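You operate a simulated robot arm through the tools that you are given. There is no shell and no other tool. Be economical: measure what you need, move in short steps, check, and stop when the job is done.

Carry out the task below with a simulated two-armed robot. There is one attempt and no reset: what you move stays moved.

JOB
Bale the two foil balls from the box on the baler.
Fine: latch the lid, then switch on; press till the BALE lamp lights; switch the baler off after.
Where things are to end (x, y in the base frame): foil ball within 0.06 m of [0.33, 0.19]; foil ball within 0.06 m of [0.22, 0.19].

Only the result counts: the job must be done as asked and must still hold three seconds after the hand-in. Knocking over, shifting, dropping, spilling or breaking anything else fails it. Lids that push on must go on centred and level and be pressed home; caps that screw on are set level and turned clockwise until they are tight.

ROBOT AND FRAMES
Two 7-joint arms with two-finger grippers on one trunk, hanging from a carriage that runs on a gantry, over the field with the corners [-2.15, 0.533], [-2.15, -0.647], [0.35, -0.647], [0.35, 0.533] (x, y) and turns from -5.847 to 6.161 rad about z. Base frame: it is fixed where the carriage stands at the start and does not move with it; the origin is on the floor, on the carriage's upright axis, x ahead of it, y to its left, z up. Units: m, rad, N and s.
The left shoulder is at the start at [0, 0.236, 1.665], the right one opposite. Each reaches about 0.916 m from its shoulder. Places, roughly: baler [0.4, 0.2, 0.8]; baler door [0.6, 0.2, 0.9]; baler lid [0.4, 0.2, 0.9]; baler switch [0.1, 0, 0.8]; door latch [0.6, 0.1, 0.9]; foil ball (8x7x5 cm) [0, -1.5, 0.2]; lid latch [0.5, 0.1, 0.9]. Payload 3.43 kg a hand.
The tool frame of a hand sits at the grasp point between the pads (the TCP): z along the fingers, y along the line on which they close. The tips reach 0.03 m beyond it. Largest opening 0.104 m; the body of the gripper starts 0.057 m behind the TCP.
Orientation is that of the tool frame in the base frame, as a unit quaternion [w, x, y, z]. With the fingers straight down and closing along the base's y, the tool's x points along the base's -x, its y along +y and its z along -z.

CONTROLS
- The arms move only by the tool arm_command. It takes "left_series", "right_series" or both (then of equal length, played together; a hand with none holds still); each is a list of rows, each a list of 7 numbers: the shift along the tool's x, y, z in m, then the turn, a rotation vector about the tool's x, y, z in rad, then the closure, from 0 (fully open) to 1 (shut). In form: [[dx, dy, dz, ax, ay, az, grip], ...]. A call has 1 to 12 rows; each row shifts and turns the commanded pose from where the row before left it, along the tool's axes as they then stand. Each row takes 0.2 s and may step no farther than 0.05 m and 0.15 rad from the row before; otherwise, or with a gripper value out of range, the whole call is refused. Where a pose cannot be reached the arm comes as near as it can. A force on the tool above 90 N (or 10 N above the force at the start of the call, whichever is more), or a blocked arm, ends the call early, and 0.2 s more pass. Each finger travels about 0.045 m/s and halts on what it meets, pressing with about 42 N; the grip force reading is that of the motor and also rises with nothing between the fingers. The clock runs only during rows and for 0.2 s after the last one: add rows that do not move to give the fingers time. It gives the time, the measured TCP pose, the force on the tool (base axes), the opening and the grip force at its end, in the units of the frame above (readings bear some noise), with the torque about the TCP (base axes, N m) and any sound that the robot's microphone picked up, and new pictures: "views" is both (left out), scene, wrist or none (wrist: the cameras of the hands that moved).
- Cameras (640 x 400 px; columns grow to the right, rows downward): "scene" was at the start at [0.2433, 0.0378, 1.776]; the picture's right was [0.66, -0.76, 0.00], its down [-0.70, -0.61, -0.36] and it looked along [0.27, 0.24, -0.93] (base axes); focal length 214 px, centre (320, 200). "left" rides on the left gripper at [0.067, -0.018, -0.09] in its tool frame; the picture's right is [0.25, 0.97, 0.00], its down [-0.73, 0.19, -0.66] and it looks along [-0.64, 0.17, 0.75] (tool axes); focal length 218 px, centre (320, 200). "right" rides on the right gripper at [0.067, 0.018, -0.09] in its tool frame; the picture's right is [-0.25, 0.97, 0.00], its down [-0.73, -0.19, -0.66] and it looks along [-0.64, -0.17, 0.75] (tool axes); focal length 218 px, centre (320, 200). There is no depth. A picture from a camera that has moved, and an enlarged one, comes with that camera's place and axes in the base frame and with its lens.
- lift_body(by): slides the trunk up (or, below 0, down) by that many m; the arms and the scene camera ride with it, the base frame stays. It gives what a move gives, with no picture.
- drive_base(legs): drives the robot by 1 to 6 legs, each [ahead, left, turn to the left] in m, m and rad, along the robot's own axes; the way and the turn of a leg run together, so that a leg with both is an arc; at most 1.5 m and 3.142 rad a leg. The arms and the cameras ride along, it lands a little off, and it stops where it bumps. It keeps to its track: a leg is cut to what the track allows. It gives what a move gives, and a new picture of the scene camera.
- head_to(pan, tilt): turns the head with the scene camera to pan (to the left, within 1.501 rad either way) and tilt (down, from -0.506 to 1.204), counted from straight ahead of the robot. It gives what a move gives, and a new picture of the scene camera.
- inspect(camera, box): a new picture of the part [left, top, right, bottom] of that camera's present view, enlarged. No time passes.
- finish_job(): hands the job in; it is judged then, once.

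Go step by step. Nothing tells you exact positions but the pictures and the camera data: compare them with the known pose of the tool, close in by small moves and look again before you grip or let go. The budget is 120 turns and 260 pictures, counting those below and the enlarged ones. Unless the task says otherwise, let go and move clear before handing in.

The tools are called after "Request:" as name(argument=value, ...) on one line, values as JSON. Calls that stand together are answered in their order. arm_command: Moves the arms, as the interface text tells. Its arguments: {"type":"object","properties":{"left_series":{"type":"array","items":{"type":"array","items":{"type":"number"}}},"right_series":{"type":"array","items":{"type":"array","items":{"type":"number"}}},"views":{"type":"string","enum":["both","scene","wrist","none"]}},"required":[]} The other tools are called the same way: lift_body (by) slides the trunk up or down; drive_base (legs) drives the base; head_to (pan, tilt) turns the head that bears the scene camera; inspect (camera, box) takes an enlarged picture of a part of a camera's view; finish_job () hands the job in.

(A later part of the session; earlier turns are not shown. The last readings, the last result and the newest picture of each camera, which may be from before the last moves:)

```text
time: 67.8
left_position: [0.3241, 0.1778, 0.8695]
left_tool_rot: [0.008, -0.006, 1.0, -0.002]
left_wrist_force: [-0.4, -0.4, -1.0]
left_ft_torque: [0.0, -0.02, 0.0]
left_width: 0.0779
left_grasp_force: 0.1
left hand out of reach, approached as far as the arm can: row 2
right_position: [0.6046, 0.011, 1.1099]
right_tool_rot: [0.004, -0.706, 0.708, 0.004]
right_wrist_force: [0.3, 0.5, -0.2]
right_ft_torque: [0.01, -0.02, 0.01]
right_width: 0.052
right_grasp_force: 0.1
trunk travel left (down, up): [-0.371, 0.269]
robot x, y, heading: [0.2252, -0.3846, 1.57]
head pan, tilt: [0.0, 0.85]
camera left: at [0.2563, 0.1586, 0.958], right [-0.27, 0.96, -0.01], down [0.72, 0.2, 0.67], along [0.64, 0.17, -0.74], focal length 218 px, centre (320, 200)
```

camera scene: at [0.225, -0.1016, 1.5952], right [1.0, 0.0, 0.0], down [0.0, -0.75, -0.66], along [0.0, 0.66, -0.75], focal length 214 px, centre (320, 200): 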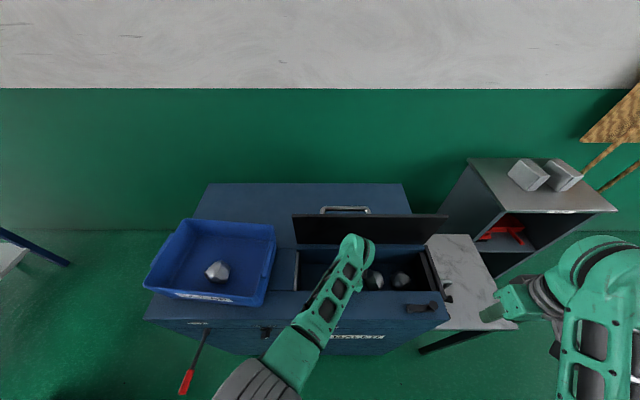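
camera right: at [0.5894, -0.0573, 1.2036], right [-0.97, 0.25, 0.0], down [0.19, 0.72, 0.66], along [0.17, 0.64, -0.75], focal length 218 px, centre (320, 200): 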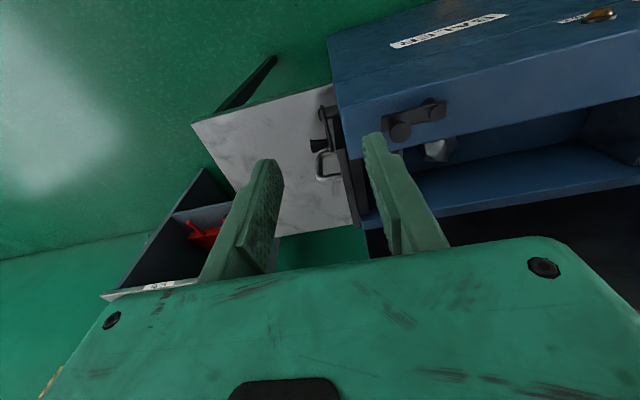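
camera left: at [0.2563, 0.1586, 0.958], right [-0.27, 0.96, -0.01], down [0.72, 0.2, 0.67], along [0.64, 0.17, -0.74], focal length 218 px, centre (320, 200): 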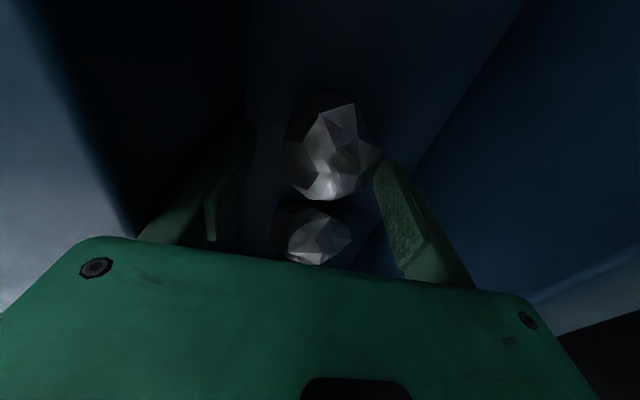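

Released. Raise both hands, then lower the trunk.

Request:
arm_command(left_series=[[0, 0, -0.03, 0, 0, 0, 0.25], [0, 0, -0.05, 0, 0, 0, 0.25], [0, 0, -0.05, 0, 0, 0, 0.25], [0, 0, -0.05, 0, 0, 0, 0.25], [0, 0, -0.05, 0, 0, 0, 0.15], [0, 0, -0.05, 0, 0, 0, 0.15], [0, 0, 0, 0, 0, 0, 0.15]], right_series=[[0, 0, -0.03, 0, 0, 0, 0.5], [0, 0, -0.03, 0, 0, 0, 0.5], [0, 0, -0.03, 0, 0, 0, 0.5], [0, 0, 0, 0, 0, 0, 0.5], [0, 0, 0, 0, 0, 0, 0.5], [0, 0, 0, 0, 0, 0, 0.5], [0, 0, 0, 0, 0, 0, 0.5]], views="wrist")

```text
time: 69.4
left_position: [0.3391, 0.2128, 1.1411]
left_tool_rot: [0.006, -0.006, 1.0, -0.003]
left_wrist_force: [-0.2, 0.4, 0.4]
left_ft_torque: [0.03, 0.01, -0.01]
left_width: 0.0884
left_grasp_force: 0.1
left hand out of reach, approached as far as the arm can: row 2, 3, 4, 5
right_position: [0.6177, 0.0427, 1.128]
right_tool_rot: [0.006, -0.707, 0.708, 0.005]
right_wrist_force: [-0.7, 0.2, -0.3]
right_ft_torque: [0.01, -0.01, -0.01]
right_width: 0.0523
right_grasp_force: 0.0
right hand out of reach, approached as far as the arm can: row 1, 2, 3
trunk travel left (down, up): [-0.371, 0.269]
robot x, y, heading: [0.2241, -0.3814, 1.57]
head pan, tilt: [0.0, 0.85]
camera right: at [0.6001, -0.0253, 1.2169], right [-0.97, 0.25, 0.0], down [0.19, 0.72, 0.67], along [0.17, 0.65, -0.74], focal length 218 px, centre (320, 200)
camera left: at [0.2722, 0.1942, 1.2309], right [-0.26, 0.96, -0.01], down [0.72, 0.2, 0.67], along [0.64, 0.17, -0.75], focal length 218 px, centre (320, 200)
```

right: 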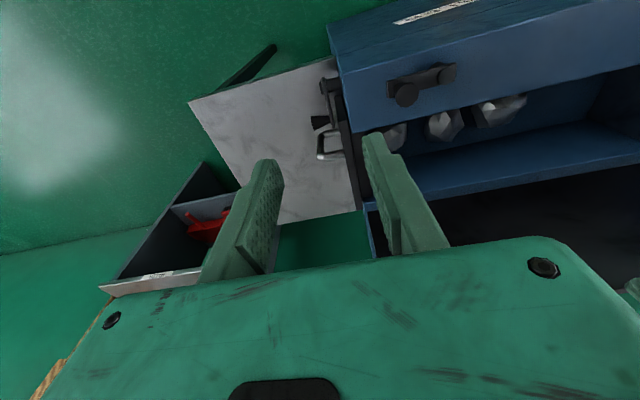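
left: 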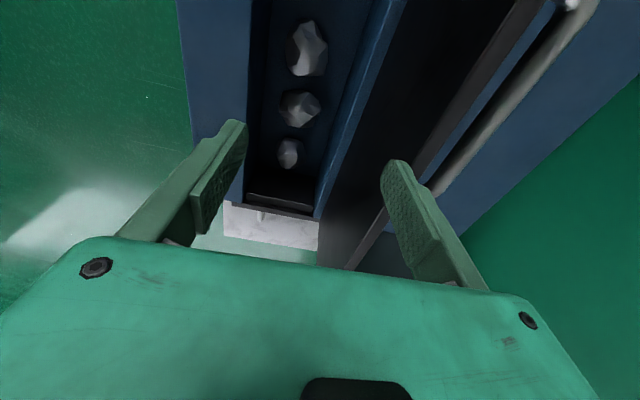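

Ball A sits at about (0.322, 0.185). Now the left hand goes back over ball B at ≈(-0.075, 0.157).

Request:
arm_command(left_series=[[0.046, -0.0062, 0, 0, 0, 0, 0.1], [0.046, -0.0062, 0, 0, 0, 0, 0.1], [0.046, -0.0062, 0, 0, 0, 0, 0.1], [0.046, -0.0062, 0, 0, 0, 0, 0.1], [0.046, -0.0062, 0, 0, 0, 0, 0.1], [0.046, -0.0062, 0, 0, 0, 0, 0.1], [0.046, -0.0062, 0, 0, 0, 0, 0.1], [0.046, -0.0062, 0, 0, 0, 0, 0.1], [0.046, -0.0062, 0, 0, 0, 0, 0.1], [0, 0, 0, 0, 0, 0, 0.1]])

```text
time: 71.6
left_position: [-0.0031, 0.3067, 1.1354]
left_tool_rot: [0.007, -0.005, 1.0, -0.002]
left_wrist_force: [0.2, 0.6, -0.4]
left_ft_torque: [0.0, 0.03, -0.01]
left_width: 0.0937
left_grasp_force: 0.0
left hand out of reach, approached as far as the arm can: row 1, 2, 3, 4, 5, 6, 7, 8, 9
right_position: [0.6185, 0.0434, 1.1284]
right_tool_rot: [0.005, -0.707, 0.708, 0.005]
right_wrist_force: [0.3, -0.2, -0.1]
right_ft_torque: [0.0, 0.03, 0.02]
right_width: 0.0521
right_grasp_force: 0.1
trunk travel left (down, up): [-0.371, 0.269]
robot x, y, heading: [0.2263, -0.3797, 1.578]
head pan, tilt: [0.0, 0.85]
camera scene: at [0.2251, -0.1016, 1.5953], right [1.0, 0.0, 0.0], down [0.0, -0.75, -0.66], along [0.0, 0.66, -0.75], focal length 214 px, centre (320, 200)
camera left: at [-0.0696, 0.2887, 1.224], right [-0.26, 0.96, -0.01], down [0.72, 0.2, 0.67], along [0.64, 0.17, -0.75], focal length 218 px, centre (320, 200)
```

scene: 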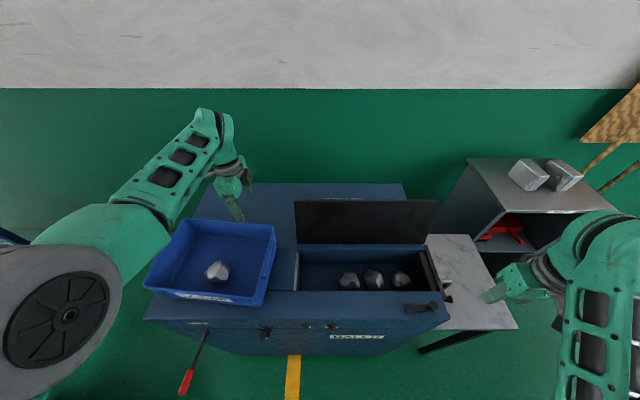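
left: 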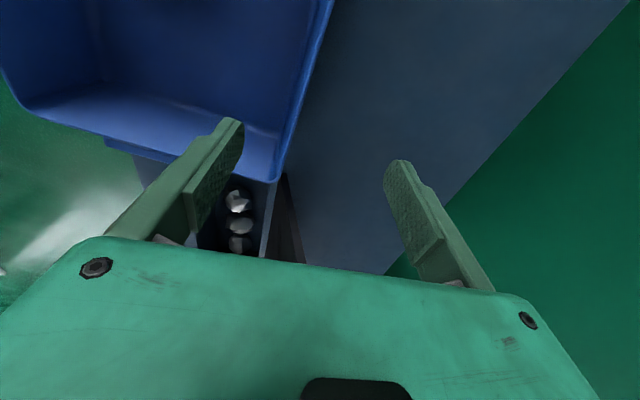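

The arm folded awkwardly (elbow out) and grazed the lid, which now stands more upright but still open. I'll step the hand toward ball B.

Request:
arm_command(left_series=[[0.01, -0.025, 0, 0, 0, 0, 0.1], [0.01, -0.025, 0, 0, 0, 0, 0.1], [0.012, -0.025, 0, 0, 0, 0, 0.1], [0.012, -0.025, 0, 0, 0, 0, 0.1], [0.012, -0.025, 0, 0, 0, 0, 0.1], [0.012, -0.025, 0, 0, 0, 0, 0.1], [0, 0, 0, 0, 0, 0, 0.1]])

Request:
inspect(camera="scene", box=[270, 180, 470, 305])

```text
time: 73.2
left_position: [-0.0772, 0.3031, 1.1315]
left_tool_rot: [0.007, -0.006, 1.0, -0.002]
left_wrist_force: [0.4, 0.0, 0.0]
left_ft_torque: [0.01, -0.01, 0.01]
left_width: 0.0936
left_grasp_force: 0.0
left hand out of reach, approached as far as the arm can: row 1, 2, 3, 4, 5, 6
right_position: [0.6179, 0.0435, 1.1288]
right_tool_rot: [0.006, -0.707, 0.708, 0.004]
right_wrist_force: [-1.1, -0.2, -0.6]
right_ft_torque: [-0.01, 0.01, 0.02]
right_width: 0.052
right_grasp_force: 0.0
trunk travel left (down, up): [-0.371, 0.269]
robot x, y, heading: [0.2255, -0.3788, 1.571]
head pan, tilt: [0.0, 0.85]
camera scene: at [0.225, -0.1016, 1.5954], right [1.0, 0.0, 0.0], down [0.0, -0.75, -0.66], along [0.0, 0.66, -0.75], focal length 214 px, centre (320, 200)
camera left: at [-0.1449, 0.2851, 1.2207], right [-0.26, 0.96, -0.01], down [0.72, 0.2, 0.67], along [0.64, 0.17, -0.75], focal length 218 px, centre (320, 200)
```

scene: 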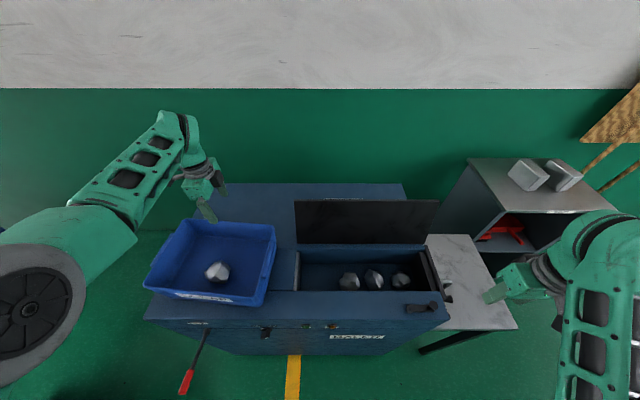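
left: 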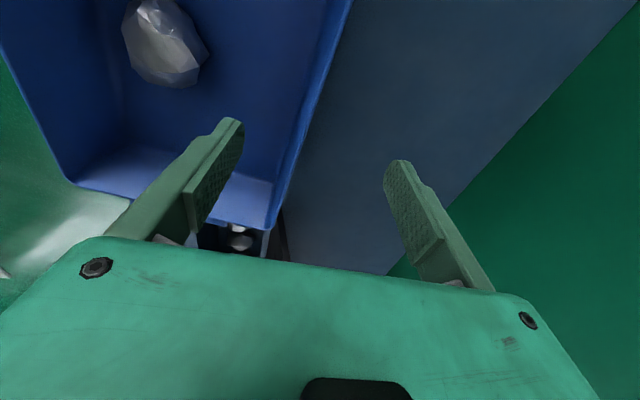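

```text
3.20 times, centred on (370, 242) of scene
camera zoom: at [0.225, -0.1016, 1.5954], right [1.0, 0.0, 0.0], down [0.0, -0.75, -0.66], along [0.0, 0.66, -0.75], focal length 686 px, centre (160, 64)
```

zoom: 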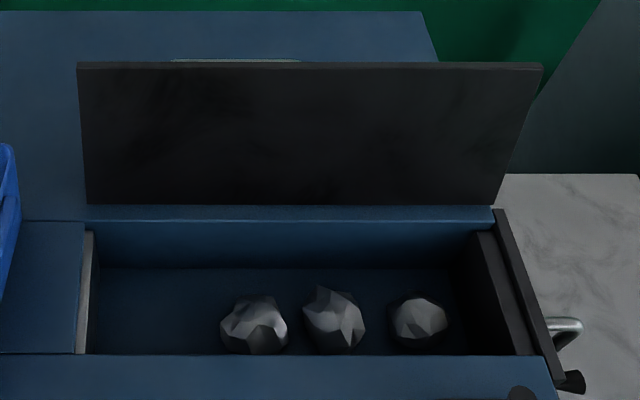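

The lid now leans back stably. The hand's x is right but it's stuck at y=0.30, so I'll back the base up 0.146 m to bring it over ball B.

Request:
drive_base(legs=[[-0.146, 0, 0]])

Request:
inspect(camera="left", box=[0, 0, 640, 400])

```text
time: 74.5
left_position: [-0.0776, 0.1558, 1.13]
left_tool_rot: [0.007, -0.007, 1.0, -0.002]
left_wrist_force: [-0.9, -0.3, -1.0]
left_ft_torque: [0.03, 0.01, 0.02]
left_width: 0.0937
left_grasp_force: 0.0
right_position: [0.618, -0.1042, 1.1278]
right_tool_rot: [0.006, -0.707, 0.707, 0.005]
right_wrist_force: [0.0, 0.0, -0.2]
right_ft_torque: [0.03, 0.02, -0.03]
right_width: 0.0521
right_grasp_force: 0.1
trunk travel left (down, up): [-0.371, 0.269]
robot x, y, heading: [0.2238, -0.5305, 1.571]
head pan, tilt: [0.0, 0.85]
camera scene: at [0.225, -0.2497, 1.5952], right [1.0, 0.0, 0.0], down [0.0, -0.75, -0.66], along [0.0, 0.66, -0.75], focal length 214 px, centre (320, 200)
```

scene: 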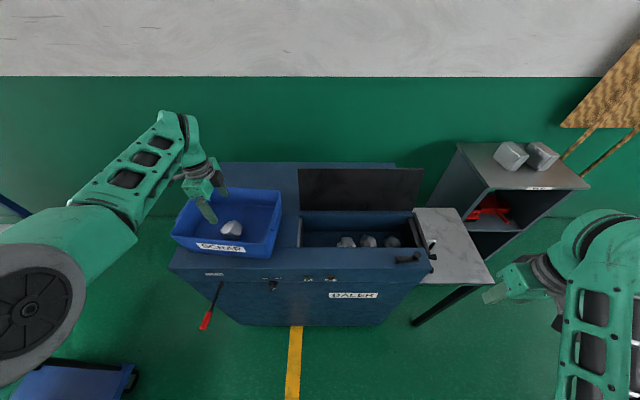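

```text
1.00 times, centred on (320, 200) of left (not enlarged: the box is as wide or as high as the picture)
camera zoom: at [-0.1452, 0.1363, 1.2204], right [-0.27, 0.96, -0.01], down [0.72, 0.2, 0.67], along [0.64, 0.17, -0.75], focal length 218 px, centre (320, 200)
```

zoom: 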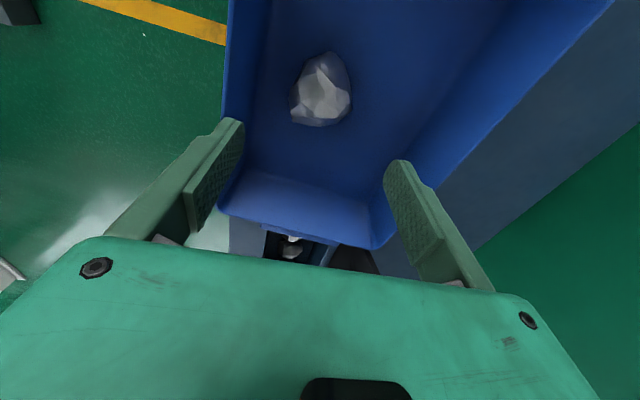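

Ball B ≈ (-0.084, 0.154). Descend with 0.085 opening, grip and lift slowly.

Request:
arm_command(left_series=[[0.005, -0.002, 0.03, 0, 0, 0, 0.18], [0, 0, 0.04, 0, 0, 0, 0.18], [0, 0, 0.04, 0, 0, 0, 0.18], [0, 0, 0.025, 0, 0, 0, 0.18], [0, 0, 0, 0, 0, 0, 0.18]], views="wrist")

```text
time: 75.7
left_position: [-0.0799, 0.1535, 0.9968]
left_tool_rot: [0.007, -0.007, 1.0, -0.002]
left_wrist_force: [0.5, 0.7, -0.2]
left_ft_torque: [-0.01, -0.01, 0.02]
left_width: 0.0853
left_grasp_force: 0.0
right_position: [0.6171, -0.1033, 1.1293]
right_tool_rot: [0.006, -0.707, 0.708, 0.006]
right_wrist_force: [0.2, 0.3, 1.3]
right_ft_torque: [0.02, 0.05, 0.02]
right_width: 0.0521
right_grasp_force: 0.1
trunk travel left (down, up): [-0.371, 0.269]
robot x, y, heading: [0.2262, -0.5286, 1.574]
head pan, tilt: [0.0, 0.85]
camera left: at [-0.1476, 0.1339, 1.0866], right [-0.27, 0.96, -0.01], down [0.72, 0.2, 0.67], along [0.64, 0.17, -0.75], focal length 218 px, centre (320, 200)
```

left: 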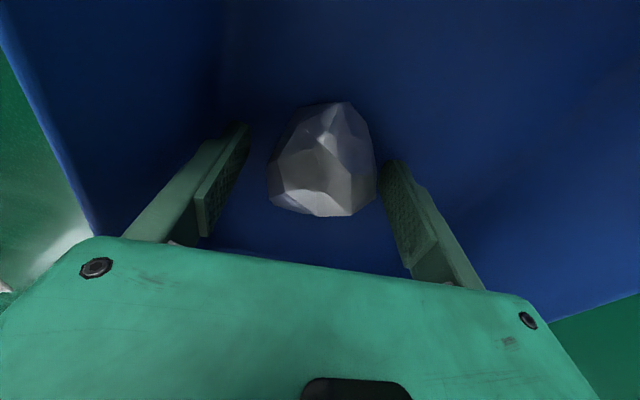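

Request:
arm_command(left_series=[[0.005, -0.003, 0.003, 0, 0, 0, 0.18], [0, 0, 0, 0, 0, 0, 1], [0, 0, 0, 0, 0, 0, 1], [0, 0, 0, 0, 0, 0, 1], [0, 0, 0, 0, 0, 0, 1], [0, 0, -0.015, 0, 0, 0, 1], [0, 0, -0.015, 0, 0, 0, 1], [0, 0, -0.02, 0, 0, 0, 1], [0, 0, -0.025, 0, 0, 0, 1], [0, 0, -0.025, 0, 0, 0, 1], [0, 0, 0, 0, 0, 0, 1]], views="both")

```text
time: 78.1
left_position: [-0.0885, 0.1527, 1.094]
left_tool_rot: [0.007, -0.007, 1.0, -0.004]
left_wrist_force: [-0.1, -0.6, -0.5]
left_ft_torque: [0.02, -0.03, 0.01]
left_width: 0.0639
left_grasp_force: 41.6
right_position: [0.6169, -0.1045, 1.1299]
right_tool_rot: [0.006, -0.707, 0.707, 0.005]
right_wrist_force: [0.2, -0.2, 0.4]
right_ft_torque: [-0.01, -0.02, 0.01]
right_width: 0.052
right_grasp_force: 0.0
trunk travel left (down, up): [-0.371, 0.269]
robot x, y, heading: [0.2223, -0.5276, 1.572]
head pan, tilt: [0.0, 0.85]
camera scene: at [0.2251, -0.2494, 1.5953], right [1.0, 0.0, 0.0], down [0.0, -0.75, -0.66], along [0.0, 0.66, -0.75], focal length 214 px, centre (320, 200)
camera left: at [-0.1554, 0.1336, 1.1835], right [-0.27, 0.96, -0.01], down [0.72, 0.21, 0.67], along [0.64, 0.17, -0.75], focal length 218 px, centre (320, 200)
```

scene: 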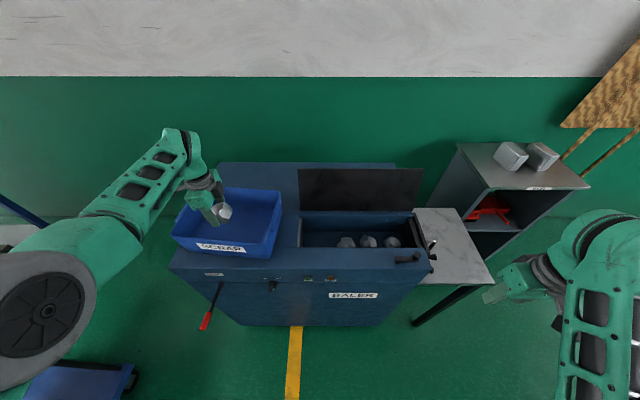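
left: 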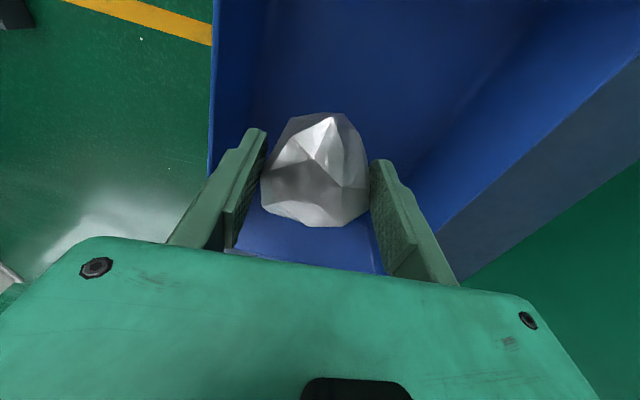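

Ball B is held. Raise, then drive right 0.12 and ahead 0.04 before reaching to the chamber.

Request:
arm_command(left_series=[[0, 0, -0.02, 0, 0, 0, 1], [0, 0, -0.02, 0, 0, 0, 1], [0, 0, 0, 0, 0, 0, 1]], views="none")

Request:
drive_base(legs=[[0.04, -0.12, 0]])

```text
time: 78.9
left_position: [-0.0882, 0.1527, 1.1339]
left_tool_rot: [0.007, -0.006, 1.0, -0.003]
left_wrist_force: [0.2, -0.2, -0.2]
left_ft_torque: [-0.01, 0.04, 0.04]
left_width: 0.064
left_grasp_force: 41.5
left hand out of reach, approached as far as the arm can: row 1
right_position: [0.6171, -0.1041, 1.1275]
right_tool_rot: [0.006, -0.707, 0.708, 0.006]
right_wrist_force: [-0.2, 0.6, -0.4]
right_ft_torque: [0.0, 0.01, 0.02]
right_width: 0.0521
right_grasp_force: 0.1
trunk travel left (down, up): [-0.371, 0.269]
robot x, y, heading: [0.2272, -0.5269, 1.57]
head pan, tilt: [0.0, 0.85]
```

```text
time: 80.2
left_position: [0.0295, 0.1946, 1.1346]
left_tool_rot: [0.008, -0.008, 1.0, -0.003]
left_wrist_force: [0.4, -1.1, -0.9]
left_ft_torque: [0.0, 0.01, 0.01]
left_width: 0.0638
left_grasp_force: 41.7
right_position: [0.736, -0.0628, 1.1283]
right_tool_rot: [-0.006, 0.708, -0.706, -0.004]
right_wrist_force: [-0.2, 0.2, -0.2]
right_ft_torque: [0.01, 0.04, 0.0]
right_width: 0.0519
right_grasp_force: 0.1
trunk travel left (down, up): [-0.371, 0.269]
robot x, y, heading: [0.3417, -0.4881, 1.572]
head pan, tilt: [0.0, 0.85]
camera scene: at [0.3436, -0.209, 1.5954], right [1.0, 0.01, 0.0], down [0.0, -0.75, -0.66], along [0.0, 0.66, -0.75], focal length 214 px, centre (320, 200)
```

scene: 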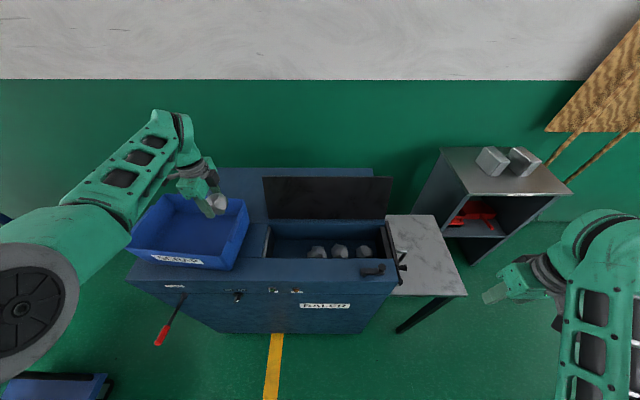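

Request:
arm_command(left_series=[[-0.03, 0, 0, 0, 0, 0, 1], [-0.04, -0.001, 0, 0, 0, 0, 1], [-0.04, -0.001, 0, 0, 0, 0, 1], [-0.04, -0.001, 0, 0, 0, 0, 1], [-0.04, -0.001, 0, 0, 0, 0, 1], [0, 0, 0.03, 0, 0, 0, 1], [0, 0, 0.04, 0, 0, 0, 1], [0, 0, 0.04, 0, 0, 0, 1], [0, 0, 0.03, 0, 0, 0, 1], [0, 0, 0.03, 0, 0, 0, 1], [0, 0, 0, 0, 0, 0, 1]])

```text
time: 82.6
left_position: [0.2206, 0.1811, 0.973]
left_tool_rot: [0.009, -0.008, 1.0, -0.004]
left_wrist_force: [0.0, 0.1, -0.5]
left_ft_torque: [0.03, 0.03, 0.02]
left_width: 0.0639
left_grasp_force: 42.1
left hand out of reach, approached as far as the arm can: row 2, 9, 10
right_position: [0.7343, -0.0635, 1.1277]
right_tool_rot: [-0.006, 0.708, -0.706, -0.005]
right_wrist_force: [0.0, 0.1, 0.5]
right_ft_torque: [0.03, -0.01, 0.03]
right_width: 0.0522
right_grasp_force: 0.0
trunk travel left (down, up): [-0.371, 0.269]
robot x, y, heading: [0.35, -0.4862, 1.583]
head pan, tilt: [0.0, 0.85]
camera scene: at [0.3433, -0.2093, 1.5952], right [1.0, 0.01, 0.0], down [0.0, -0.75, -0.66], along [0.0, 0.66, -0.75], focal length 214 px, centre (320, 200)
camera left: at [0.1541, 0.1626, 1.0637], right [-0.27, 0.96, -0.01], down [0.72, 0.21, 0.67], along [0.64, 0.17, -0.75], focal length 218 px, centre (320, 200)
```

scene: 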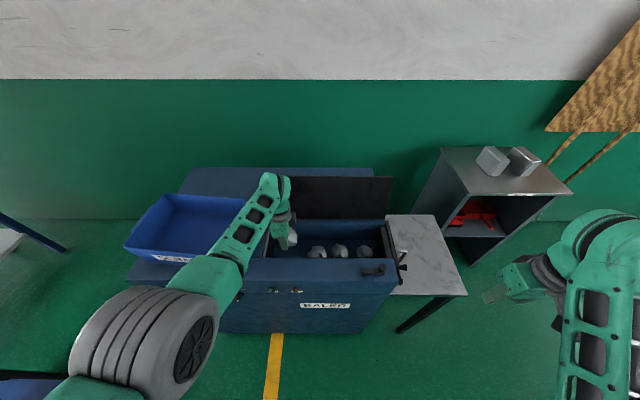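
left: 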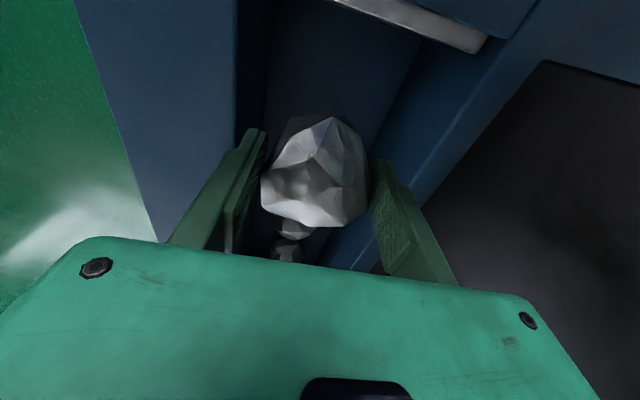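

Ball B is above the chamber at (0.22, 0.18). Lower the trunk to take it down (hand to ≈0.87).

Request:
lift_body(by=-0.102)

Request:
inspect(camera="left", box=[0, 0, 640, 400])

```text
time: 84.0
left_position: [0.2215, 0.1807, 0.8738]
left_tool_rot: [0.008, -0.008, 1.0, -0.003]
left_wrist_force: [1.0, 0.9, -0.5]
left_ft_torque: [0.01, 0.0, 0.02]
left_width: 0.0638
left_grasp_force: 41.9
right_position: [0.7348, -0.0635, 1.0259]
right_tool_rot: [-0.007, 0.707, -0.707, -0.005]
right_wrist_force: [0.5, -0.5, -0.6]
right_ft_torque: [0.0, 0.03, -0.03]
right_width: 0.0519
right_grasp_force: 0.0
trunk travel left (down, up): [-0.269, 0.371]
robot x, y, heading: [0.3425, -0.4898, 1.579]
head pan, tilt: [0.0, 0.85]
```

```text
1.00 times, centred on (320, 200) of left (not enlarged: the box is as wide or as high as the picture)
camera zoom: at [0.154, 0.1633, 0.9626], right [-0.27, 0.96, -0.01], down [0.72, 0.21, 0.67], along [0.64, 0.17, -0.75], focal length 218 px, centre (320, 200)
```

zoom: 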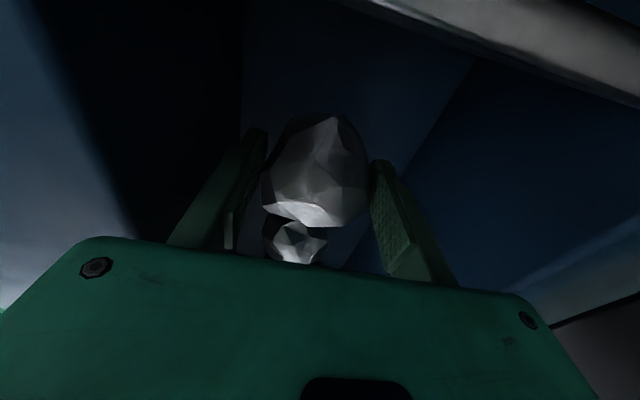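

Request:
arm_command(left_series=[[-0.008, 0, 0.006, 0, 0, 0, 1], [0, 0, 0.006, 0, 0, 0, 1], [0, 0, 0, 0, 0, 0, 0.25], [0, 0, 0, 0, 0, 0, 0.25], [0, 0, 0, 0, 0, 0, 0.25]], views="wrist")

```text
time: 85.2
left_position: [0.2284, 0.1824, 0.8616]
left_tool_rot: [0.007, -0.008, 1.0, -0.002]
left_wrist_force: [0.5, -0.3, -0.2]
left_ft_torque: [-0.01, -0.01, 0.0]
left_width: 0.0781
left_grasp_force: 0.0
right_position: [0.7355, -0.063, 1.0268]
right_tool_rot: [-0.006, 0.708, -0.706, -0.005]
right_wrist_force: [0.5, -0.5, -0.5]
right_ft_torque: [0.0, 0.03, 0.02]
right_width: 0.0522
right_grasp_force: 0.1
trunk travel left (down, up): [-0.269, 0.371]
robot x, y, heading: [0.3428, -0.4878, 1.571]
head pan, tilt: [0.0, 0.85]
camera left: at [0.1616, 0.1629, 0.9504], right [-0.27, 0.96, -0.01], down [0.72, 0.21, 0.67], along [0.64, 0.17, -0.75], focal length 218 px, centre (320, 200)
```

left: 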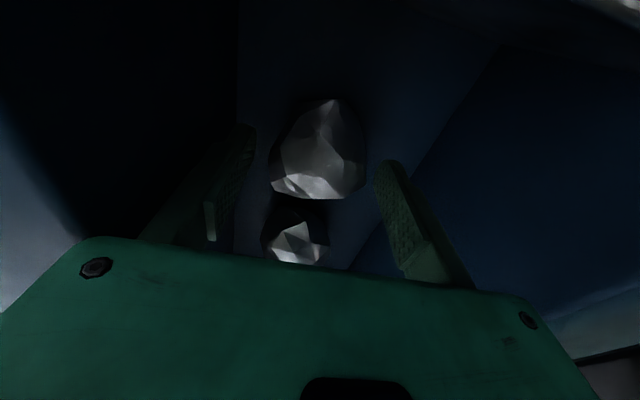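

Released. Raise the trunk straight up to clear, then look.

Request:
lift_body(by=0.25)

Request:
inspect(camera="left", box=[0, 0, 640, 400])

Request:
inspect(camera="scene", box=[100, 160, 440, 370])

```text
time: 87.7
left_position: [0.2289, 0.1814, 1.11]
left_tool_rot: [0.008, -0.009, 1.0, -0.003]
left_wrist_force: [0.6, -0.5, -0.4]
left_ft_torque: [0.02, 0.02, 0.02]
left_width: 0.0779
left_grasp_force: 0.0
right_position: [0.7356, -0.0617, 1.2752]
right_tool_rot: [-0.006, 0.708, -0.706, -0.004]
right_wrist_force: [0.6, -0.7, -0.8]
right_ft_torque: [-0.02, 0.02, -0.01]
right_width: 0.0517
right_grasp_force: 0.1
trunk travel left (down, up): [-0.519, 0.121]
robot x, y, heading: [0.3451, -0.4917, 1.577]
head pan, tilt: [0.0, 0.85]
```

```text
1.00 times, centred on (320, 200) of left (not enlarged: the box is as wide or as high as the picture)
camera zoom: at [0.1616, 0.1627, 1.2001], right [-0.27, 0.96, -0.01], down [0.72, 0.21, 0.67], along [0.64, 0.17, -0.75], focal length 218 px, centre (320, 200)
```

zoom: 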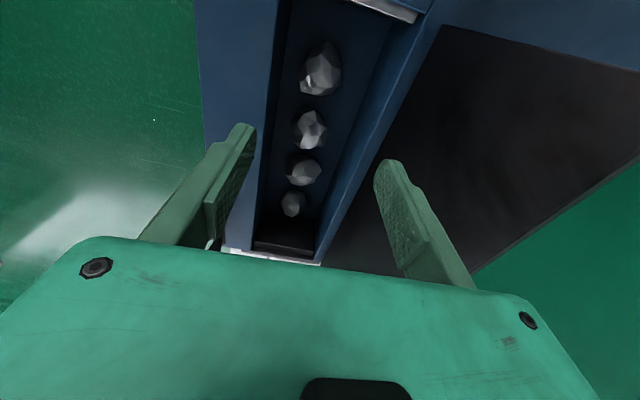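

```text
1.88 times, centred on (270, 265) of scene
camera zoom: at [0.3432, -0.2091, 1.7433], right [1.0, 0.01, 0.0], down [0.0, -0.75, -0.66], along [0.0, 0.66, -0.75], focal length 404 px, centre (414, 78)
```

zoom: 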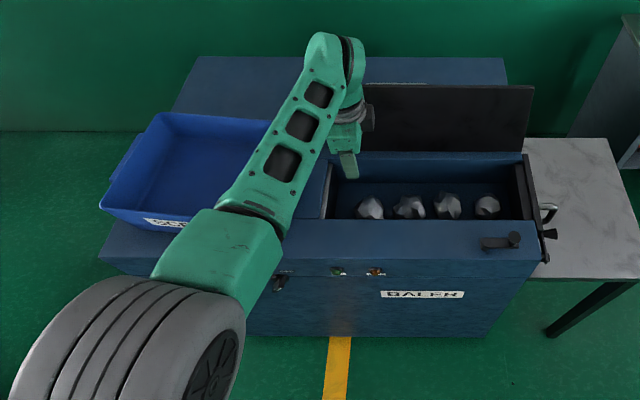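

Both balls sit properly at (0.225, 0.176) and (0.319, 0.185). To close the lid I'll bring the left hand over the back of the lid to its handle: raise, then drive ahead.

Request:
lift_body(by=0.1)

Request:
drive_base(legs=[[0.165, 0, 0]])

Request:
inspect(camera="left", box=[0, 0, 640, 400])

```text
time: 89.1
left_position: [0.2283, 0.1817, 1.2103]
left_tool_rot: [0.008, -0.007, 1.0, -0.004]
left_wrist_force: [0.7, -0.3, 0.6]
left_ft_torque: [0.02, -0.02, 0.01]
left_width: 0.0782
left_grasp_force: 0.0
right_position: [0.7359, -0.0626, 1.3757]
right_tool_rot: [-0.005, 0.708, -0.707, -0.004]
right_wrist_force: [0.1, 0.7, -0.2]
right_ft_torque: [0.02, 0.0, -0.01]
right_width: 0.0518
right_grasp_force: 0.1
trunk travel left (down, up): [-0.619, 0.021]
robot x, y, heading: [0.3424, -0.4884, 1.575]
head pan, tilt: [0.0, 0.85]
```

```text
time: 90.5
left_position: [0.2261, 0.3472, 1.2118]
left_tool_rot: [0.007, -0.01, 1.0, -0.003]
left_wrist_force: [0.1, -0.7, 0.0]
left_ft_torque: [0.01, 0.0, -0.04]
left_width: 0.0781
left_grasp_force: 0.0
right_position: [0.7331, 0.1037, 1.3764]
right_tool_rot: [-0.006, 0.709, -0.705, -0.005]
right_wrist_force: [0.2, 0.7, 0.0]
right_ft_torque: [-0.02, -0.01, 0.01]
right_width: 0.0521
right_grasp_force: 0.0
trunk travel left (down, up): [-0.619, 0.021]
robot x, y, heading: [0.3411, -0.3242, 1.58]
head pan, tilt: [0.0, 0.85]
camera scene: at [0.3413, -0.0434, 1.8434], right [1.0, 0.01, 0.0], down [0.01, -0.75, -0.66], along [-0.01, 0.66, -0.75], focal length 214 px, centre (320, 200)
```

scene: 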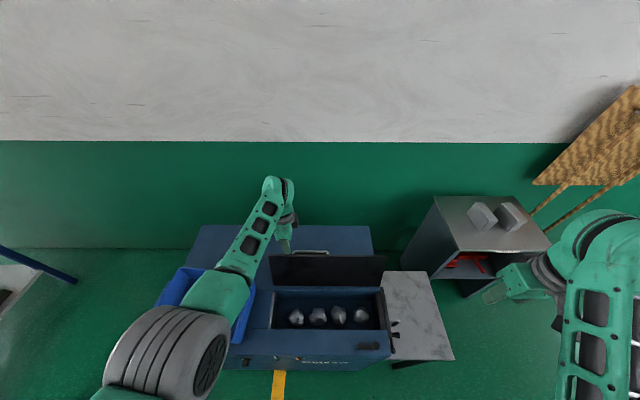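

```text
1.00 times, centred on (320, 200) of left (not enlarged: the box is as wide or as high as the picture)
camera zoom: at [0.1586, 0.3279, 1.3004], right [-0.27, 0.96, -0.01], down [0.72, 0.21, 0.67], along [0.64, 0.17, -0.75], focal length 218 px, centre (320, 200)
```

zoom: 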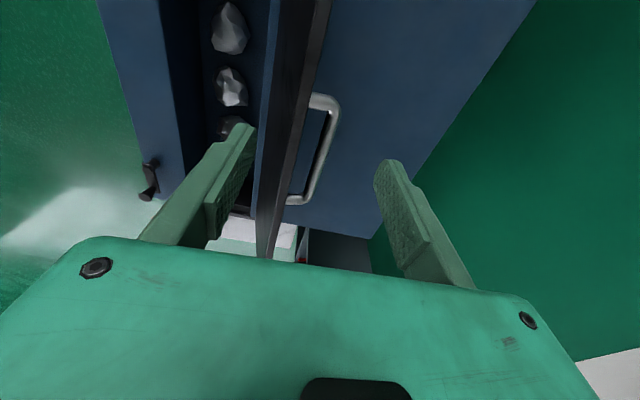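

The bar is around y≈0.367, z≈1.046, the lid leaning back ~15°. Narrow the fingers, shift to x≈0.26, y≈0.37, and lower partway.

Request:
arm_command(left_series=[[-0.017, 0.011, 0, 0, 0, 0, 0.55], [-0.017, 0.011, 0, 0, 0, 0, 0.55], [0, 0, 0, 0, 0, 0, 0.55]], views="none")

Request:
lift_body(by=-0.09)

Request:
inspect(camera="left", box=[160, 50, 480, 250])

```text
time: 91.3
left_position: [0.2412, 0.3456, 1.2141]
left_tool_rot: [0.007, -0.009, 1.0, -0.002]
left_wrist_force: [0.0, -0.2, -0.1]
left_ft_torque: [0.01, 0.0, -0.02]
left_width: 0.0468
left_grasp_force: 0.1
left hand out of reach, approached as far as the arm can: row 1, 2
right_position: [0.7332, 0.1045, 1.3761]
right_tool_rot: [-0.006, 0.709, -0.706, -0.005]
right_wrist_force: [0.1, 0.5, -0.6]
right_ft_torque: [-0.02, -0.05, 0.02]
right_width: 0.0519
right_grasp_force: 0.0
trunk travel left (down, up): [-0.619, 0.021]
robot x, y, heading: [0.3397, -0.3219, 1.581]
head pan, tilt: [0.0, 0.85]
```

```text
time: 92.6
left_position: [0.2422, 0.3446, 1.1252]
left_tool_rot: [0.007, -0.009, 1.0, -0.002]
left_wrist_force: [0.0, -1.0, 0.1]
left_ft_torque: [-0.03, -0.01, -0.03]
left_width: 0.0471
left_grasp_force: 1.2
right_position: [0.7325, 0.1039, 1.2872]
right_tool_rot: [-0.005, 0.709, -0.705, -0.005]
right_wrist_force: [0.9, 0.7, 0.0]
right_ft_torque: [0.01, 0.01, 0.01]
right_width: 0.0517
right_grasp_force: 0.1
trunk travel left (down, up): [-0.529, 0.111]
robot x, y, heading: [0.341, -0.3228, 1.581]
head pan, tilt: [0.0, 0.85]
```

```text
2.00 times, centred on (320, 150) of left
camera zoom: at [0.1741, 0.3261, 1.2141], right [-0.27, 0.96, -0.01], down [0.72, 0.21, 0.67], along [0.64, 0.17, -0.74], focal length 436 px, centre (320, 300)
```

zoom: 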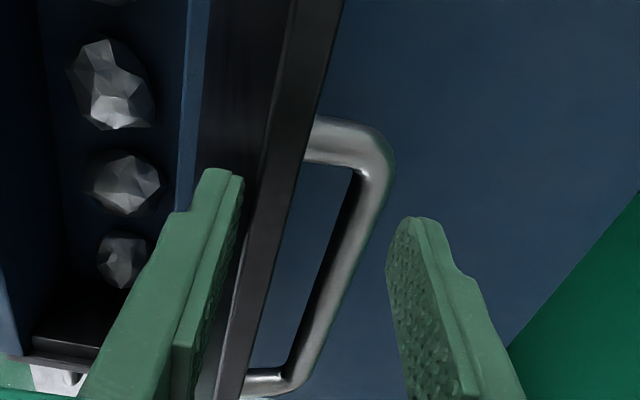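

Bar confirmed at y≈0.370, z≈1.045. The arm can't extend further, so drive ahead 0.027 m, then check.

Request:
drive_base(legs=[[0.028, 0, 0]])

Request:
arm_command(left_series=[[0, 0, 0, 0, 0, 0, 0.62]], views="wrist")

```text
time: 93.5
left_position: [0.2423, 0.353, 1.1164]
left_tool_rot: [0.014, -0.017, 0.999, -0.028]
left_wrist_force: [-6.6, -38.5, 19.5]
left_ft_torque: [-1.86, -0.49, -0.59]
left_width: 0.0653
left_grasp_force: 16.2
right_position: [0.7303, 0.1274, 1.2848]
right_tool_rot: [-0.005, 0.71, -0.704, -0.004]
right_wrist_force: [0.4, -1.0, 0.5]
right_ft_torque: [0.05, -0.01, 0.02]
right_width: 0.0519
right_grasp_force: 0.0
trunk travel left (down, up): [-0.529, 0.111]
robot x, y, heading: [0.3444, -0.3008, 1.582]
head pan, tilt: [0.0, 0.85]
stopped in leg 1: the force on the tool passed its limit at 105 N (the readings are from after the stop); the commanded pose is now the measured one
camera scene: at [0.3394, -0.0201, 1.7522], right [1.0, 0.01, 0.0], down [0.01, -0.75, -0.66], along [-0.01, 0.66, -0.75], focal length 214 px, centre (320, 200)
```

scene: 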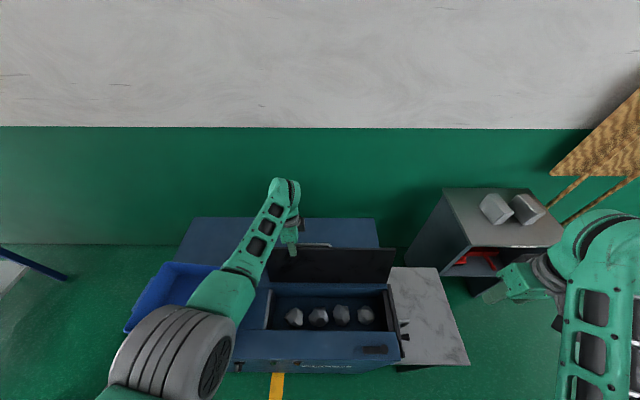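

```text
time: 93.9
left_position: [0.2423, 0.3537, 1.1157]
left_tool_rot: [0.014, -0.017, 0.999, -0.029]
left_wrist_force: [-6.2, -45.5, 17.8]
left_ft_torque: [-1.92, 0.36, -0.89]
left_width: 0.0626
left_grasp_force: 20.5
right_position: [0.7297, 0.1255, 1.2839]
right_tool_rot: [-0.005, 0.709, -0.705, -0.003]
right_wrist_force: [0.5, -0.3, -0.3]
right_ft_torque: [0.03, 0.01, 0.05]
right_width: 0.052
right_grasp_force: 0.0
trunk travel left (down, up): [-0.529, 0.111]
robot x, y, heading: [0.3419, -0.3001, 1.578]
head pan, tilt: [0.0, 0.85]
camera left: at [0.1748, 0.3369, 1.2047], right [-0.29, 0.96, -0.06], down [0.7, 0.25, 0.66], along [0.65, 0.14, -0.75], focal length 218 px, centre (320, 200)
```

left: 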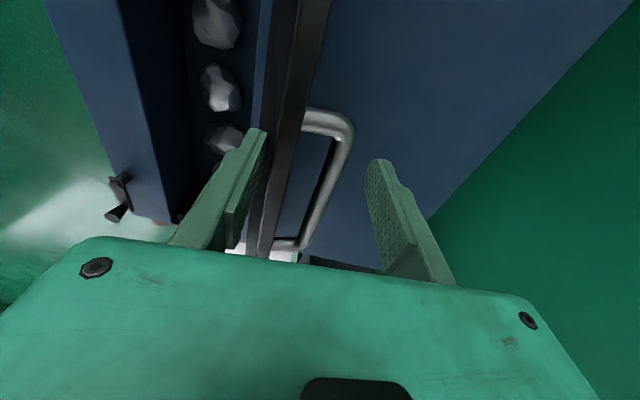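

The front finger is against the lid, since the lid's top edge is higher than I thought. Raise 4 cm, level, then move ahead.

Request:
arm_command(left_series=[[0, -0.008, -0.01, 0, 0, 0, 0.5], [0, 0, -0.02, -0.055, 0, 0, 0.62], [0, 0, -0.02, 0, 0, 0, 0.62], [0, 0, 0, 0, 0, 0, 0.62]], views="wrist")

```text
time: 94.9
left_position: [0.2447, 0.354, 1.1715]
left_tool_rot: [0.014, -0.016, 1.0, 0.007]
left_wrist_force: [-0.7, 0.7, 0.7]
left_ft_torque: [0.02, -0.05, 0.04]
left_width: 0.0394
left_grasp_force: 0.0
right_position: [0.7324, 0.1302, 1.2864]
right_tool_rot: [-0.007, 0.71, -0.704, -0.005]
right_wrist_force: [0.4, -0.6, 0.5]
right_ft_torque: [0.03, 0.01, 0.0]
right_width: 0.052
right_grasp_force: 0.1
trunk travel left (down, up): [-0.529, 0.111]
robot x, y, heading: [0.3469, -0.2973, 1.584]
head pan, tilt: [0.0, 0.85]
camera left: at [0.1767, 0.3327, 1.2603], right [-0.28, 0.96, 0.01], down [0.71, 0.2, 0.68], along [0.65, 0.2, -0.73], focal length 218 px, centre (320, 200)
```

left: 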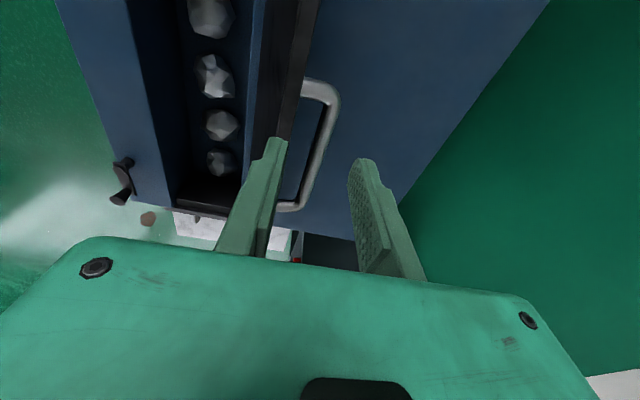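

Request:
drive_base(legs=[[0.018, 0, 0]])

```text
time: 95.7
left_position: [0.2438, 0.3726, 1.1725]
left_tool_rot: [0.013, -0.016, 1.0, 0.007]
left_wrist_force: [-0.8, 0.9, 0.0]
left_ft_torque: [-0.03, 0.01, 0.01]
left_width: 0.0394
left_grasp_force: 0.0
right_position: [0.7309, 0.1494, 1.2869]
right_tool_rot: [-0.007, 0.71, -0.704, -0.005]
right_wrist_force: [-0.3, 0.3, 0.1]
right_ft_torque: [0.03, -0.01, -0.02]
right_width: 0.0521
right_grasp_force: 0.2
trunk travel left (down, up): [-0.529, 0.111]
robot x, y, heading: [0.3427, -0.2775, 1.579]
head pan, tilt: [0.0, 0.85]
camera scene: at [0.34, 0.0002, 1.7534], right [1.0, 0.01, 0.0], down [0.01, -0.75, -0.66], along [-0.01, 0.66, -0.75], focal length 214 px, centre (320, 200)
```

scene: 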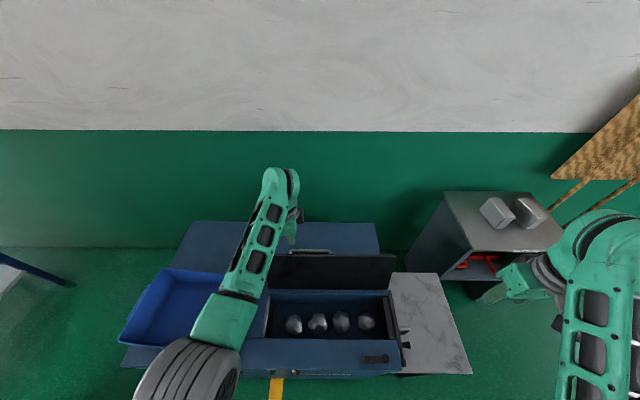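

Request:
arm_command(left_series=[[-0.02, 0, 0.015, 0, 0, 0, 0.62], [0, 0, 0.015, 0, 0, 0, 0.62], [0, 0, 0.015, 0, 0, 0, 0.62], [0, 0, 0, 0, 0, 0, 0.62]], views="wrist")

```text
time: 96.7
left_position: [0.2663, 0.3725, 1.1285]
left_tool_rot: [0.013, -0.016, 1.0, 0.007]
left_wrist_force: [0.6, 0.1, 0.5]
left_ft_torque: [0.03, 0.01, 0.01]
left_width: 0.0394
left_grasp_force: 0.0
right_position: [0.7313, 0.1475, 1.287]
right_tool_rot: [-0.007, 0.71, -0.704, -0.004]
right_wrist_force: [1.1, 0.5, -1.1]
right_ft_torque: [-0.04, 0.0, 0.02]
right_width: 0.0519
right_grasp_force: 0.2
trunk travel left (down, up): [-0.529, 0.111]
robot x, y, heading: [0.3415, -0.2802, 1.583]
head pan, tilt: [0.0, 0.85]
camera left: at [0.1981, 0.3518, 1.217], right [-0.28, 0.96, 0.01], down [0.71, 0.2, 0.68], along [0.65, 0.2, -0.73], focal length 218 px, centre (320, 200)
```

left: 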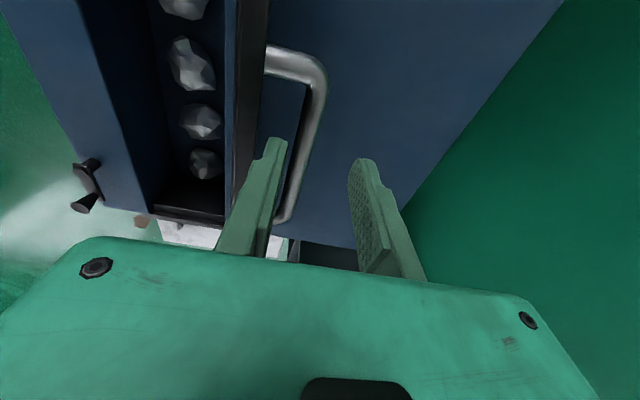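

Request:
arm_command(left_series=[[0, -0.001, 0.02, 0, 0, 0, 0.62], [0, -0.001, 0.02, 0, 0, 0, 0.62], [0, 0, 0.02, 0, 0, 0, 0.62], [0, 0, 0.006, 0, 0, 0, 0.62], [0, 0, 0, 0, 0, 0, 0.62]], views="wrist")

```text
time: 97.9
left_position: [0.2664, 0.3644, 1.0648]
left_tool_rot: [0.013, -0.017, 1.0, 0.006]
left_wrist_force: [0.7, 1.6, 0.5]
left_ft_torque: [-0.07, -0.01, 0.0]
left_width: 0.0388
left_grasp_force: 0.0
left hand out of reach, approached as far as the arm can: row 3
right_position: [0.7312, 0.1475, 1.2864]
right_tool_rot: [-0.007, 0.71, -0.704, -0.004]
right_wrist_force: [0.1, 0.1, 0.7]
right_ft_torque: [0.0, 0.01, -0.01]
right_width: 0.0517
right_grasp_force: 0.1
trunk travel left (down, up): [-0.529, 0.111]
robot x, y, heading: [0.3427, -0.2807, 1.582]
head pan, tilt: [0.0, 0.85]
camera left: at [0.1983, 0.3423, 1.1529], right [-0.28, 0.96, 0.01], down [0.71, 0.2, 0.68], along [0.65, 0.2, -0.73], focal length 218 px, centre (320, 200)
```

left: 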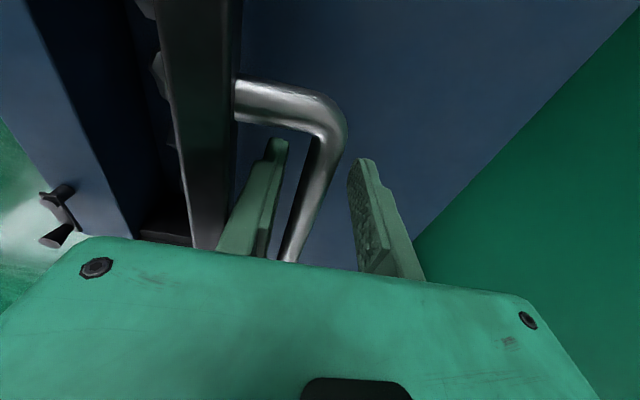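

Perfectly straddling the bar. Close and start swinging the lid forward along its arc.

Request:
arm_command(left_series=[[0, 0.003, 0, 0, 0, 0, 1], [0, 0, 0, 0, 0, 0, 1], [0, 0, 0, 0, 0, 0, 1], [0, -0.012, -0.009, 0, 0, 0, 1], [0, -0.012, -0.009, 0, 0, 0, 1], [0, -0.0175, -0.007, 0, 0, 0, 1], [0, -0.0175, -0.007, 0, 0, 0, 1], [0, -0.0185, -0.003, 0, 0, 0, 1], [0, -0.0185, -0.002, 0, 0, 0, 1], [0, 0, 0, 0, 0, 0, 1]])

```text
time: 100.1
left_position: [0.2668, 0.2643, 1.0959]
left_tool_rot: [0.011, -0.016, 1.0, 0.002]
left_wrist_force: [-6.3, -1.2, -28.2]
left_ft_torque: [-0.03, 0.15, -0.91]
left_width: 0.0167
left_grasp_force: 44.9
right_position: [0.7303, 0.1451, 1.285]
right_tool_rot: [-0.005, 0.709, -0.705, -0.003]
right_wrist_force: [0.4, -0.3, 0.2]
right_ft_torque: [0.01, -0.04, 0.01]
right_width: 0.0521
right_grasp_force: 0.2
trunk travel left (down, up): [-0.529, 0.111]
robot x, y, heading: [0.3433, -0.2763, 1.579]
head pan, tilt: [0.0, 0.85]
camera scene: at [0.3396, -0.0008, 1.7528], right [1.0, 0.01, 0.0], down [0.01, -0.75, -0.66], along [-0.01, 0.66, -0.75], focal length 214 px, centre (320, 200)
camera left: at [0.199, 0.2441, 1.1846], right [-0.28, 0.96, 0.0], down [0.71, 0.21, 0.67], along [0.65, 0.19, -0.74], focal length 218 px, centre (320, 200)
```

scene: 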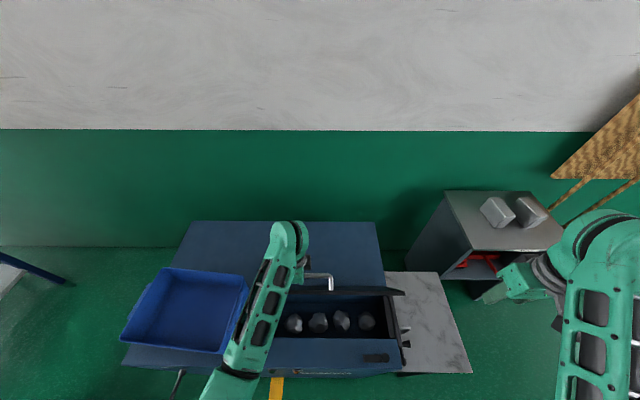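
left: 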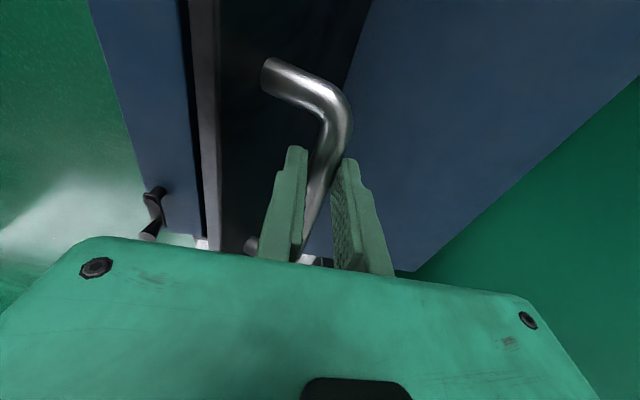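

Working well. Continue closing.

Request:
arm_command(left_series=[[0, -0.018, 0.005, 0, 0, 0, 1], [0, -0.0185, 0.005, 0, 0, 0, 1], [0, -0.0175, 0.006, 0, 0, 0, 1], [0, -0.0175, 0.008, 0, 0, 0, 1], [0, -0.015, 0.011, 0, 0, 0, 1], [0, -0.015, 0.012, 0, 0, 0, 1], [0, 0, 0, 0, 0, 0, 1]])

```text
time: 101.7
left_position: [0.2693, 0.1679, 1.0495]
left_tool_rot: [0.011, -0.018, 1.0, 0.006]
left_wrist_force: [-20.4, 7.0, -17.9]
left_ft_torque: [0.04, 0.51, -0.98]
left_width: 0.016
left_grasp_force: 45.6
right_position: [0.7286, 0.1487, 1.2846]
right_tool_rot: [-0.006, 0.709, -0.705, -0.006]
right_wrist_force: [0.5, -0.4, 0.1]
right_ft_torque: [0.02, 0.0, 0.0]
right_width: 0.0519
right_grasp_force: 0.1
trunk travel left (down, up): [-0.529, 0.111]
robot x, y, heading: [0.3427, -0.2779, 1.582]
head pan, tilt: [0.0, 0.85]
camera scene: at [0.3387, 0.0002, 1.7531], right [1.0, 0.01, 0.0], down [0.01, -0.75, -0.66], along [-0.01, 0.66, -0.75], focal length 214 px, centre (320, 200)
camera left: at [0.2018, 0.1456, 1.1386], right [-0.28, 0.96, 0.01], down [0.71, 0.21, 0.67], along [0.64, 0.2, -0.74], focal length 218 px, centre (320, 200)
```

scene: 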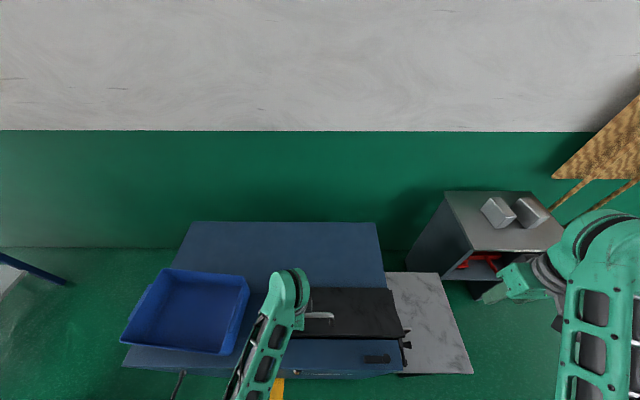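
left: 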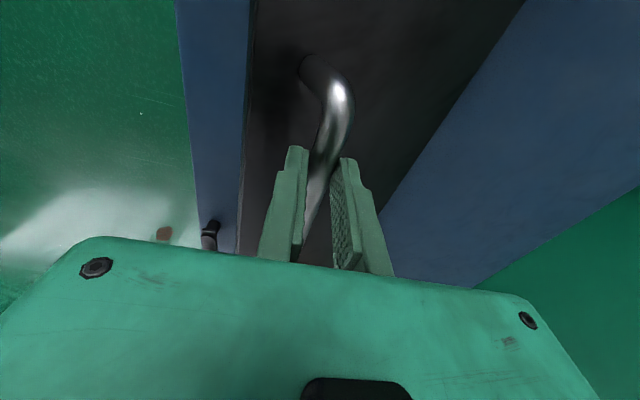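

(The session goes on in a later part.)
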